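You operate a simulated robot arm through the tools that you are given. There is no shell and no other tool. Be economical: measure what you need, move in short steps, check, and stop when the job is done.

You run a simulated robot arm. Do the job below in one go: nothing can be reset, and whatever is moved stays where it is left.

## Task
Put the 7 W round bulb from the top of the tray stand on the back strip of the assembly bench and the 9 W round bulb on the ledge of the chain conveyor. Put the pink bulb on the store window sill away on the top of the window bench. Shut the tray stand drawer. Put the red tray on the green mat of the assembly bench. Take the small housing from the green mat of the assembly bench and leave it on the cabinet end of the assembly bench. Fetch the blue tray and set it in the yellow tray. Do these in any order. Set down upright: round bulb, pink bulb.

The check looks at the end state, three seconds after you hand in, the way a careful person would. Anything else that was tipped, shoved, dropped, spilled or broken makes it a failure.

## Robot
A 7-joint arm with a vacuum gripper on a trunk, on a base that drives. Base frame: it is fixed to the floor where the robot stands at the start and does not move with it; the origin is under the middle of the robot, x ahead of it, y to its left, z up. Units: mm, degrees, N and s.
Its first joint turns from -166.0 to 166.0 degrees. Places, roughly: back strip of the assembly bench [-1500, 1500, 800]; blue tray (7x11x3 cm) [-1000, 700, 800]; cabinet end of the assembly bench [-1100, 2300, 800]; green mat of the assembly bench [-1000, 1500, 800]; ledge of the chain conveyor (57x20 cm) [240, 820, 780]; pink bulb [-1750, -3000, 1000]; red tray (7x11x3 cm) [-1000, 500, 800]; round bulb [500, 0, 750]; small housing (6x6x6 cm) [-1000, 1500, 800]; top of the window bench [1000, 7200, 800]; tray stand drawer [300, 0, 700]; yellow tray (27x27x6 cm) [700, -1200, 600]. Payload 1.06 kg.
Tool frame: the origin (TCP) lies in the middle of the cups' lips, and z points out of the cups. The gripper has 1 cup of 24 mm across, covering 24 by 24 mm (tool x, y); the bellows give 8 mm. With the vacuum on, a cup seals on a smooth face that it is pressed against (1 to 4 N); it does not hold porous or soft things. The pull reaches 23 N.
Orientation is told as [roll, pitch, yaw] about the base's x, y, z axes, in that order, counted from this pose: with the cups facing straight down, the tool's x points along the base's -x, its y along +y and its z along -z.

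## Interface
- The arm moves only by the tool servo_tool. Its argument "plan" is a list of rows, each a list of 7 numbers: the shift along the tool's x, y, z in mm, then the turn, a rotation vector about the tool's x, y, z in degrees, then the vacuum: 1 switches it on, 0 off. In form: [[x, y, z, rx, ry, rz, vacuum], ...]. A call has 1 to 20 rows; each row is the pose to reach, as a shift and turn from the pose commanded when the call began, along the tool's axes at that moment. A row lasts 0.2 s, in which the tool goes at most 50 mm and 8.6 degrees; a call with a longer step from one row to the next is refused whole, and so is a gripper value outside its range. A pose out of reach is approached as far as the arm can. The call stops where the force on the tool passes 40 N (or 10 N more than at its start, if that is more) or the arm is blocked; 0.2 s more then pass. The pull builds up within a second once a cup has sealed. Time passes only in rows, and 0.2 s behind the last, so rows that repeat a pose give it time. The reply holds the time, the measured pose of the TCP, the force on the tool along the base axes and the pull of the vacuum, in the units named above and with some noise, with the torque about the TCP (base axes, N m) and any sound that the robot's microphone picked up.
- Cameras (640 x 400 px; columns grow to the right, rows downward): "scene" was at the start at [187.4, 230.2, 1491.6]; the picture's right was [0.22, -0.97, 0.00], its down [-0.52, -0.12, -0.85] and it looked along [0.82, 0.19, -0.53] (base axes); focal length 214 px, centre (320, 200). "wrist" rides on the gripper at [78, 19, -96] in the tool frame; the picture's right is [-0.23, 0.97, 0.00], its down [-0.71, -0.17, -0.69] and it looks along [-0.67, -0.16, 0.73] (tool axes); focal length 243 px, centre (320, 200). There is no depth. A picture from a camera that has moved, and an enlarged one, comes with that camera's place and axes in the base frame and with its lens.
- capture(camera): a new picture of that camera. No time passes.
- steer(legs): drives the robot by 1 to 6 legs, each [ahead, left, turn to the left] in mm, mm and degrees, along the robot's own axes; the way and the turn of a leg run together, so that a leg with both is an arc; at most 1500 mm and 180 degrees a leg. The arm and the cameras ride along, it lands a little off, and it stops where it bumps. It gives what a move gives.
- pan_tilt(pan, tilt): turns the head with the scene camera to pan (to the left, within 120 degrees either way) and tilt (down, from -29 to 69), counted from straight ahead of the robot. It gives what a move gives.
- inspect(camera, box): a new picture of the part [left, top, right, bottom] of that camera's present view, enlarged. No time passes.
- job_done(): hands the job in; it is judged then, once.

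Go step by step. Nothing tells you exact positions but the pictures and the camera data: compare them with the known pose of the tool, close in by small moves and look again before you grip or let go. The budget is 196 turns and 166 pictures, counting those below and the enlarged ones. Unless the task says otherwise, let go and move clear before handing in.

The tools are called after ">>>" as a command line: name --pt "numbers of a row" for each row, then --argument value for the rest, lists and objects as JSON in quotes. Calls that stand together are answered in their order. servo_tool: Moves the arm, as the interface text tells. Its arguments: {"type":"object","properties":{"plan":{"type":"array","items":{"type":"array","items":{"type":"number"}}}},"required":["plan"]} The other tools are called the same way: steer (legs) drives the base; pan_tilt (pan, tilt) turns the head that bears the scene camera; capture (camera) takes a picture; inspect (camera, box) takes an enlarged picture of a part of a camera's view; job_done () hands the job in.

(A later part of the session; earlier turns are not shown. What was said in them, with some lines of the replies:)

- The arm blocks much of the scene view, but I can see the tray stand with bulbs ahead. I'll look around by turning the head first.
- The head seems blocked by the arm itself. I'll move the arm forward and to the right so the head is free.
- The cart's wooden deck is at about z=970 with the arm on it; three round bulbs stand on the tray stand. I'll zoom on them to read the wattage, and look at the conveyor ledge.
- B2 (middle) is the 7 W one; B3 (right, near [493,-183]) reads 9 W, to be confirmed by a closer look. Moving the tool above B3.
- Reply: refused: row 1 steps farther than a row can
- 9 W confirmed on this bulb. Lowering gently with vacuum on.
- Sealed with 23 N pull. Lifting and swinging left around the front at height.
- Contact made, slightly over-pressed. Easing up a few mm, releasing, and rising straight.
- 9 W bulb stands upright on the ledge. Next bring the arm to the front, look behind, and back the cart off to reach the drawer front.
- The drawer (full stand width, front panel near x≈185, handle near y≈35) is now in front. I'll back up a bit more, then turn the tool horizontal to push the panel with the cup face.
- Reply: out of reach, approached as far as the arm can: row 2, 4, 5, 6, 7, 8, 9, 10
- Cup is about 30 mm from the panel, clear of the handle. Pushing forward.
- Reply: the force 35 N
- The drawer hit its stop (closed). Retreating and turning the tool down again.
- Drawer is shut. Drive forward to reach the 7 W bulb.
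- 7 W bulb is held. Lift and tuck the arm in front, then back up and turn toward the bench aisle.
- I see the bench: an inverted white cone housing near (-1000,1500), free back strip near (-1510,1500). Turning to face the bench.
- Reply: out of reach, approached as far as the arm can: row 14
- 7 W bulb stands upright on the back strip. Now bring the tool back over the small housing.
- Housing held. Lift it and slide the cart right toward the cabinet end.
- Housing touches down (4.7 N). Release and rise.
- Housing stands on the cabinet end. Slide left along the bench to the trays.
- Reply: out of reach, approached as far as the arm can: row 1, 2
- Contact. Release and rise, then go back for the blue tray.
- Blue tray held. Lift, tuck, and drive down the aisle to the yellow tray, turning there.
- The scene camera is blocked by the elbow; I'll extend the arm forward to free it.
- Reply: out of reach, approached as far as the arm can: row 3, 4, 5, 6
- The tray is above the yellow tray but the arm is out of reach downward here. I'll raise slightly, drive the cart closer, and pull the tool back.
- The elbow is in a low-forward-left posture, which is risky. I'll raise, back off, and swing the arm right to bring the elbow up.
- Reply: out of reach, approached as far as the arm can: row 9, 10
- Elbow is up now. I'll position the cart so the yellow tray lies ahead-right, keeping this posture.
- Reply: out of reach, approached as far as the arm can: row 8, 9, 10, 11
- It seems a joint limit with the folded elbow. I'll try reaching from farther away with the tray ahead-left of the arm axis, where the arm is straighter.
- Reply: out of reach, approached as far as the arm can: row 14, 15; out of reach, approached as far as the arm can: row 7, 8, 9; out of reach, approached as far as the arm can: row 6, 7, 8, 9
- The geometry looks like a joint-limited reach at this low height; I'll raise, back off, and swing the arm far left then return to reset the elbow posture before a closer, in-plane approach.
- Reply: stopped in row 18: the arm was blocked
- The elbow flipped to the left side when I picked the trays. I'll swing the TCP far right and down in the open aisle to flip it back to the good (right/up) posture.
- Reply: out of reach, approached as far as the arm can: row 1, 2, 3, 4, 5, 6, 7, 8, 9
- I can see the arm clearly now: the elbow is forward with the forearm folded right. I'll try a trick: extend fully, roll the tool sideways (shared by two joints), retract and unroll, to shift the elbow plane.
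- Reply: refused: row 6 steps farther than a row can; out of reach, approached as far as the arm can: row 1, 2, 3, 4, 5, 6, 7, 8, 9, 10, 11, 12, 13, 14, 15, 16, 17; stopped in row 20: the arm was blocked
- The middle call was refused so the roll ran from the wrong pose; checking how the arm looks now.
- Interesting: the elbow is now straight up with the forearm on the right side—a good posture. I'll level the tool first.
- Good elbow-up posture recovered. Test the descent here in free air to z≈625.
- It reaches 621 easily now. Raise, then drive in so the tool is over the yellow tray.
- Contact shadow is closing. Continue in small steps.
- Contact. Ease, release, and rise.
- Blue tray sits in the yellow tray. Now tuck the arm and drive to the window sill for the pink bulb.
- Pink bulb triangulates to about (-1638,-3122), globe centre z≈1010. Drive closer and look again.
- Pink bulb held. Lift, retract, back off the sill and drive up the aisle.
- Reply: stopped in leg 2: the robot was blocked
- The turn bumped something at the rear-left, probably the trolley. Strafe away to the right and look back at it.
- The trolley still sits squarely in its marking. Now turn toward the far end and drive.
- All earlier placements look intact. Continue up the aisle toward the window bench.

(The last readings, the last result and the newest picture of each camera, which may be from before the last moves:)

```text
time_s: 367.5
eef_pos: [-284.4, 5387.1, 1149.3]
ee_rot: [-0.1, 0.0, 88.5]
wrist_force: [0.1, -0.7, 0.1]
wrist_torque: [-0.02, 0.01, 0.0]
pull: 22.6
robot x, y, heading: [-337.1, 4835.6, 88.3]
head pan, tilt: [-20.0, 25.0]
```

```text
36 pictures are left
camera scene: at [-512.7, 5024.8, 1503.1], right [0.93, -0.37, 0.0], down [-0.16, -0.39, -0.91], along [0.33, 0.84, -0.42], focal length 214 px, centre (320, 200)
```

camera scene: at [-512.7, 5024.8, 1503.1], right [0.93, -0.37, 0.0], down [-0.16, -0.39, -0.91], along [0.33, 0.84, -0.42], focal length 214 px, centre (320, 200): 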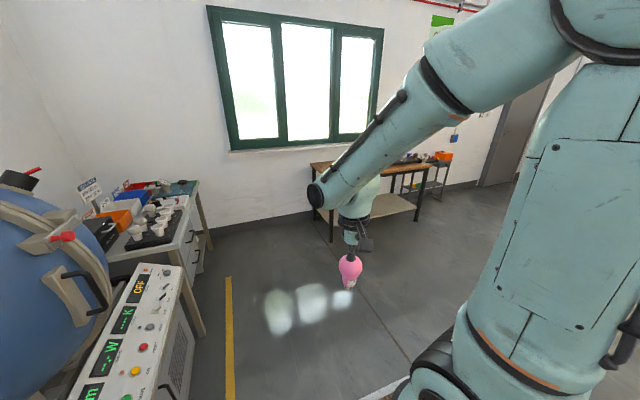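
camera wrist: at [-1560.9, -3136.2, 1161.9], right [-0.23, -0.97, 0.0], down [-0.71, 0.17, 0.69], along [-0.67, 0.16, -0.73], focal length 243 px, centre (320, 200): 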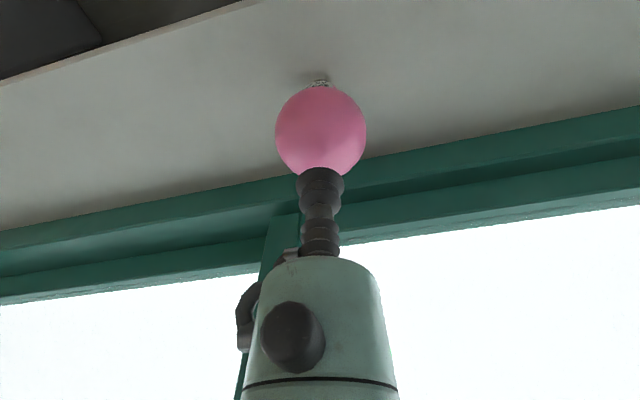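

>>> steer --legs '[[1100, 0, 1.7]]'

>>> pan_tilt --pan -55 --tilt 30

>>> capture --camera "scene"

>>> capture --camera "wrist"

```text
time_s: 373.1
eef_pos: [-266.8, 6487.3, 1149.0]
ee_rot: [-0.1, 0.0, 89.1]
wrist_force: [0.0, 0.8, -0.1]
wrist_torque: [0.06, 0.0, -0.02]
pull: 22.6
robot x, y, heading: [-313.2, 5934.0, 88.9]
head pan, tilt: [-20.0, 25.0]
```

```text
time_s: 374.1
eef_pos: [-267.7, 6488.5, 1149.2]
ee_rot: [-0.1, 0.1, 89.1]
wrist_force: [0.0, 1.1, -0.5]
wrist_torque: [0.0, 0.01, -0.01]
pull: 22.4
robot x, y, heading: [-310.9, 5932.3, 89.0]
head pan, tilt: [-55.0, 30.0]
```

```text
35 pictures are left
camera scene: at [-447.5, 6086.5, 1495.1], right [0.56, -0.83, 0.0], down [-0.41, -0.28, -0.87], along [0.72, 0.49, -0.5], focal length 214 px, centre (320, 200)
```

scene: 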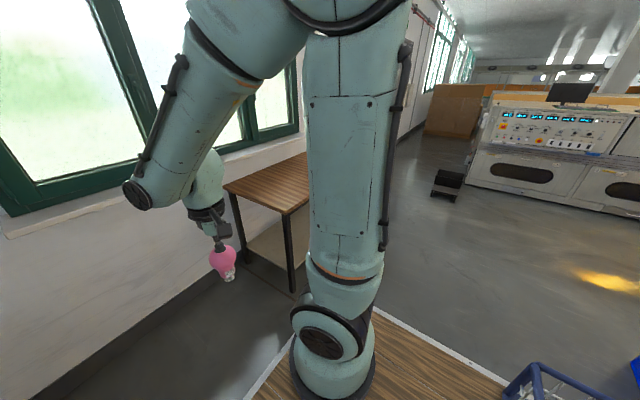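

```text
34 pictures are left
camera wrist: at [-288.1, 6411.6, 1243.7], right [-0.97, 0.25, 0.0], down [0.18, 0.7, 0.69], along [0.17, 0.66, -0.73], focal length 243 px, centre (320, 200)
```

wrist: 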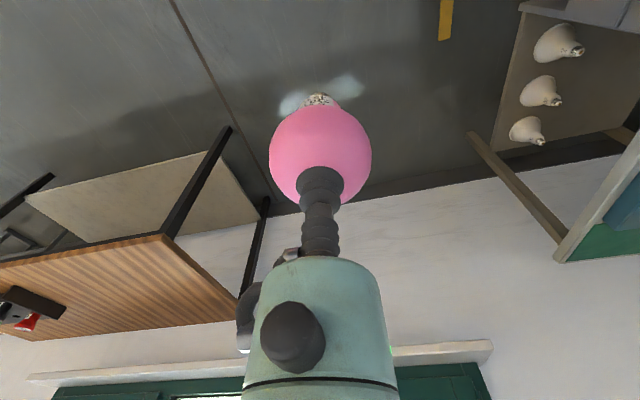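

Bench left-front corner is about (305,6838); free space near (600,7040). Strafe right then approach.

>>> steer --legs '[[0, -860, 0.8], [370, 0, 0]]'

>>> pan_tilt --pan -10 --tilt 45

>>> capture --camera "scene"

>>> capture --camera "wrist"

```text
time_s: 380.6
eef_pos: [563.4, 6851.8, 1148.3]
ee_rot: [-0.1, 0.0, 91.3]
wrist_force: [-0.2, -0.5, -0.2]
wrist_torque: [-0.01, -0.01, -0.03]
pull: 23.1
robot x, y, heading: [535.6, 6296.8, 91.3]
head pan, tilt: [-55.0, 30.0]
```

```text
time_s: 381.7
eef_pos: [563.8, 6852.1, 1149.3]
ee_rot: [-0.1, 0.0, 91.3]
wrist_force: [0.4, -0.2, 0.4]
wrist_torque: [0.0, -0.02, 0.0]
pull: 22.7
robot x, y, heading: [537.5, 6298.2, 91.2]
head pan, tilt: [-10.0, 45.0]
```

```text
33 pictures are left
camera scene: at [338.2, 6471.2, 1472.5], right [0.99, -0.15, 0.0], down [-0.11, -0.7, -0.71], along [0.11, 0.7, -0.71], focal length 214 px, centre (320, 200)
```

scene: 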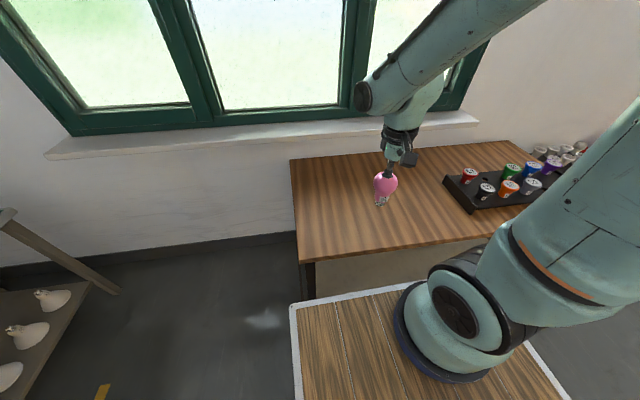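

```text
32 pictures are left
camera wrist: at [545.4, 6775.4, 1243.7], right [-0.98, 0.21, 0.0], down [0.15, 0.71, 0.69], along [0.15, 0.67, -0.73], focal length 243 px, centre (320, 200)
```

wrist: 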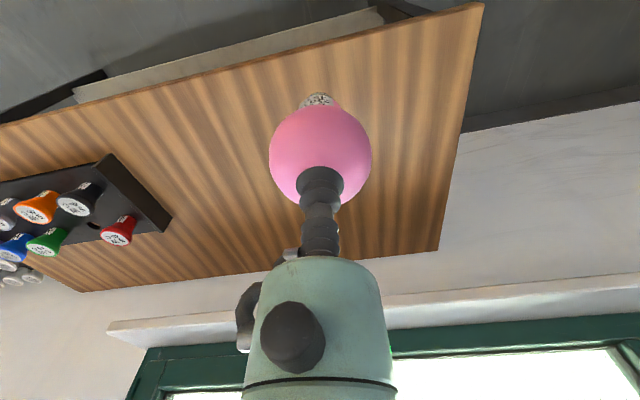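

>>> servo_tool --pt "-40 -14 0 0 0 0 1" --pt "-80 -28 0 0 0 0 1" --pt "-120 -43 0 0 0 0 1" --pt "-160 -57 10 0 0 0 1" --pt "-195 -70 25 0 0 0 1" --pt "-226 -81 45 0 0 0 1" --pt "-226 -81 90 0 0 0 1" --pt "-226 -81 135 0 0 0 1" --pt "-226 -81 175 0 0 0 1" --pt "-226 -81 195 0 0 0 1" --pt "-226 -81 195 0 0 0 1"

>>> capture --camera "wrist"

>>> inspect --camera "scene" --box '[290, 110, 530, 260]'

```text
time_s: 384.1
eef_pos: [642.2, 7079.4, 952.8]
ee_rot: [-0.1, -0.1, 91.4]
wrist_force: [0.1, 0.8, 0.7]
wrist_torque: [-0.01, 0.0, 0.01]
pull: 23.0
robot x, y, heading: [537.5, 6291.6, 91.2]
head pan, tilt: [-10.0, 45.0]
```

```text
31 pictures are left
camera wrist: at [622.9, 7002.7, 1048.2], right [-0.98, 0.21, 0.0], down [0.15, 0.71, 0.69], along [0.15, 0.67, -0.73], focal length 243 px, centre (320, 200)
```

wrist: 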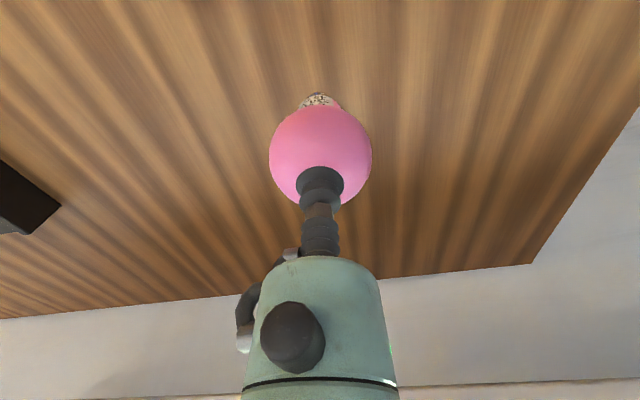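

```text
2.67 times, centred on (410, 185) of scene
camera zoom: at [338.1, 6471.2, 1472.5], right [0.99, -0.15, 0.0], down [-0.11, -0.7, -0.71], along [0.11, 0.7, -0.71], focal length 572 px, centre (80, 240)
```

zoom: 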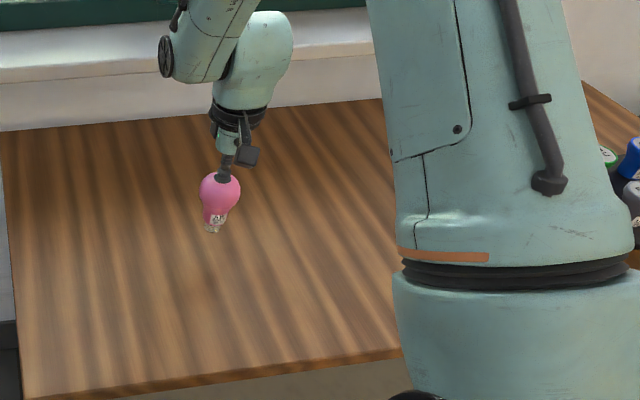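

>>> servo_tool --pt "0 0 10 0 0 0 1" --pt "0 0 20 0 0 0 1" --pt "0 0 28 0 0 0 1" --pt "0 0 28 0 0 0 1"

>>> inspect --camera "wrist" --box '[240, 40, 400, 200]'

```text
time_s: 385.1
eef_pos: [639.8, 7080.8, 924.1]
ee_rot: [0.0, 0.1, 91.4]
wrist_force: [0.4, -0.7, -1.0]
wrist_torque: [0.0, -0.02, -0.01]
pull: 23.2
robot x, y, heading: [535.4, 6293.9, 91.2]
head pan, tilt: [-10.0, 45.0]
```

```text
2.50 times, centred on (320, 120) of wrist
camera zoom: at [622.1, 7004.1, 1020.4], right [-0.98, 0.21, 0.0], down [0.15, 0.71, 0.69], along [0.15, 0.67, -0.73], focal length 606 px, centre (320, 400)
```

zoom: 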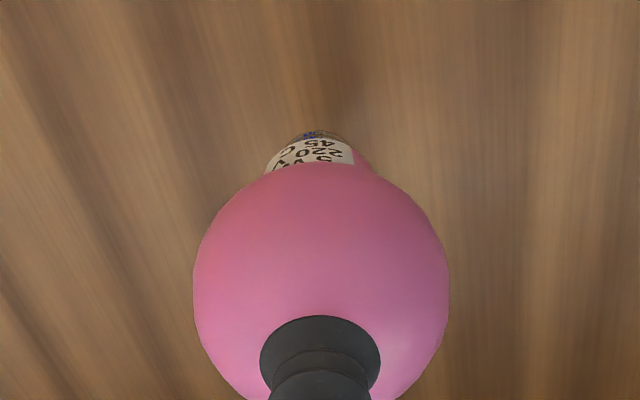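

>>> servo_tool --pt "0 0 4 0 0 0 1" --pt "0 0 7 0 0 0 1" --pt "0 0 7 0 0 0 1"

>>> servo_tool --pt "0 0 3 0 0 0 1" --pt "0 0 5 0 0 0 1" --pt "0 0 5 0 0 0 1"

```text
time_s: 385.9
eef_pos: [639.5, 7080.8, 918.2]
ee_rot: [-0.2, 0.0, 91.3]
wrist_force: [-0.5, -0.6, -0.5]
wrist_torque: [0.02, -0.01, 0.02]
pull: 23.2
robot x, y, heading: [535.5, 6292.8, 91.3]
head pan, tilt: [-10.0, 45.0]
```

```text
time_s: 386.7
eef_pos: [639.1, 7081.9, 913.9]
ee_rot: [-0.1, 0.1, 91.4]
wrist_force: [-0.9, 0.7, -0.4]
wrist_torque: [0.0, -0.04, 0.02]
pull: 22.5
robot x, y, heading: [537.1, 6293.3, 91.3]
head pan, tilt: [-10.0, 45.0]
```

>>> servo_tool --pt "0 0 3 0 0 0 1" --pt "0 0 5 0 0 0 1" --pt "0 0 5 0 0 0 1"

>>> inspect --camera "wrist" --box '[240, 40, 400, 200]'

```text
time_s: 387.5
eef_pos: [640.4, 7080.1, 909.5]
ee_rot: [-0.1, 0.0, 91.2]
wrist_force: [-0.6, -0.4, -1.3]
wrist_torque: [-0.01, 0.01, -0.02]
pull: 22.9
robot x, y, heading: [536.1, 6294.0, 91.3]
head pan, tilt: [-10.0, 45.0]
```

```text
2.50 times, centred on (320, 120) of wrist
camera zoom: at [622.1, 7003.0, 1003.9], right [-0.98, 0.21, 0.0], down [0.15, 0.71, 0.69], along [0.15, 0.67, -0.73], focal length 606 px, centre (320, 400)
```

zoom: 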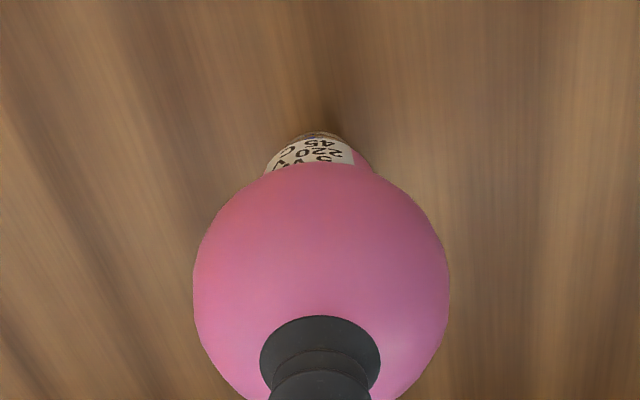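

Shadow is close to the cap. Small steps further.

>>> servo_tool --pt "0 0 2 0 0 0 1" --pt "0 0 4 0 0 0 1" --pt "0 0 4 0 0 0 1"

```text
time_s: 388.3
eef_pos: [639.8, 7081.1, 904.6]
ee_rot: [-0.2, 0.0, 91.4]
wrist_force: [0.4, 0.6, 13.4]
wrist_torque: [-0.01, 0.02, 0.05]
pull: 22.9
robot x, y, heading: [538.0, 6300.0, 91.4]
head pan, tilt: [-10.0, 45.0]
```

Contact. Ease 1–2 mm, release, wait, and rise.

>>> servo_tool --pt "0 0 -1.5 0 0 0 1" --pt "0 0 -1.5 0 0 0 0" --pt "0 0 -1.5 0 0 0 0" --pt "0 0 -1.5 0 0 0 0" --pt "0 0 -1.5 0 0 0 0" --pt "0 0 -1.5 0 0 0 0" --pt "0 0 -5 0 0 0 0" --pt "0 0 -10 0 0 0 0" --pt "0 0 -25 0 0 0 0" --pt "0 0 -65 0 0 0 0" --pt "0 0 -110 0 0 0 0" --pt "0 0 -155 0 0 0 0" --pt "0 0 -200 0 0 0 0" --pt "0 0 -230 0 0 0 0"

>>> capture --camera "scene"

>>> capture --camera "wrist"

```text
time_s: 391.3
eef_pos: [639.6, 7080.1, 1135.8]
ee_rot: [-0.2, 0.1, 91.3]
wrist_force: [0.3, -0.5, -1.3]
wrist_torque: [0.0, -0.02, 0.04]
pull: 0.0
robot x, y, heading: [537.1, 6296.3, 91.1]
head pan, tilt: [-10.0, 45.0]
```

```text
27 pictures are left
camera scene: at [338.1, 6471.6, 1472.4], right [0.99, -0.15, 0.0], down [-0.11, -0.7, -0.71], along [0.11, 0.7, -0.71], focal length 214 px, centre (320, 200)
```

scene: 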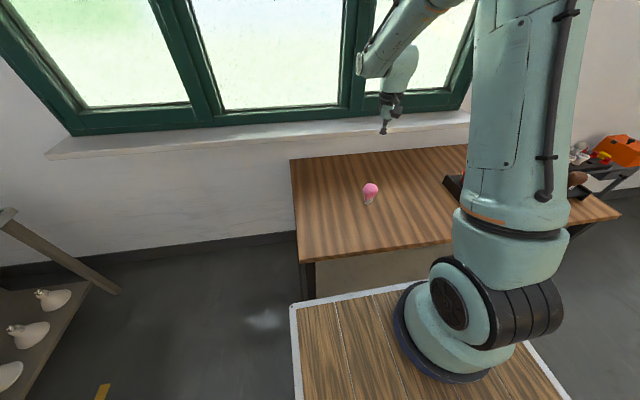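

```text
26 pictures are left
camera wrist: at [621.4, 7002.5, 1230.7], right [-0.98, 0.21, 0.0], down [0.15, 0.71, 0.69], along [0.15, 0.67, -0.73], focal length 243 px, centre (320, 200)
```

wrist: 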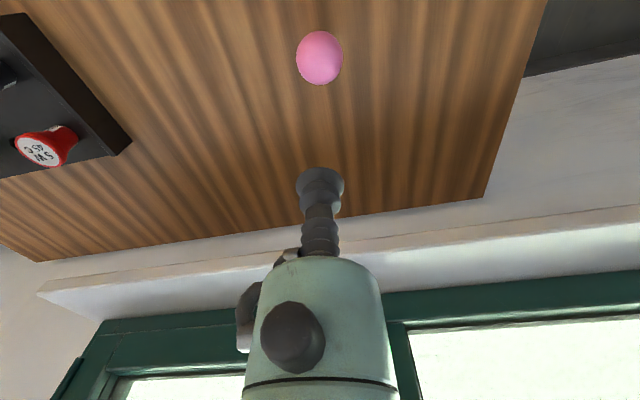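

The pink bulb stands upright on the window bench and the gripper is clear. Every item on the list is done, so I'm handing in.

>>> job_done

```text
The job is handed in.
```

I've finished every item on the list and handed the job in; no result has come back yet.

- **Round bulbs:** the 7 W bulb stands upright on the back strip of the assembly bench, and the 9 W bulb stands upright on the conveyor ledge.
- **Pink bulb:** it stands upright on the top of the window bench.
- **Tray stand drawer:** I pushed it until it hit its stop, so it is shut.
- **Red tray:** it is on the green mat, where the small housing used to be.
- **Small housing:** it is on the cabinet end, between the clamp and the turntable.
- **Blue tray:** it is inside the yellow tray.

The cart was blocked mid-turn on the way from the window sill, most likely by bumping the blue trolley. It stopped at once, and a picture taken afterwards showed the trolley still inside its floor marking.
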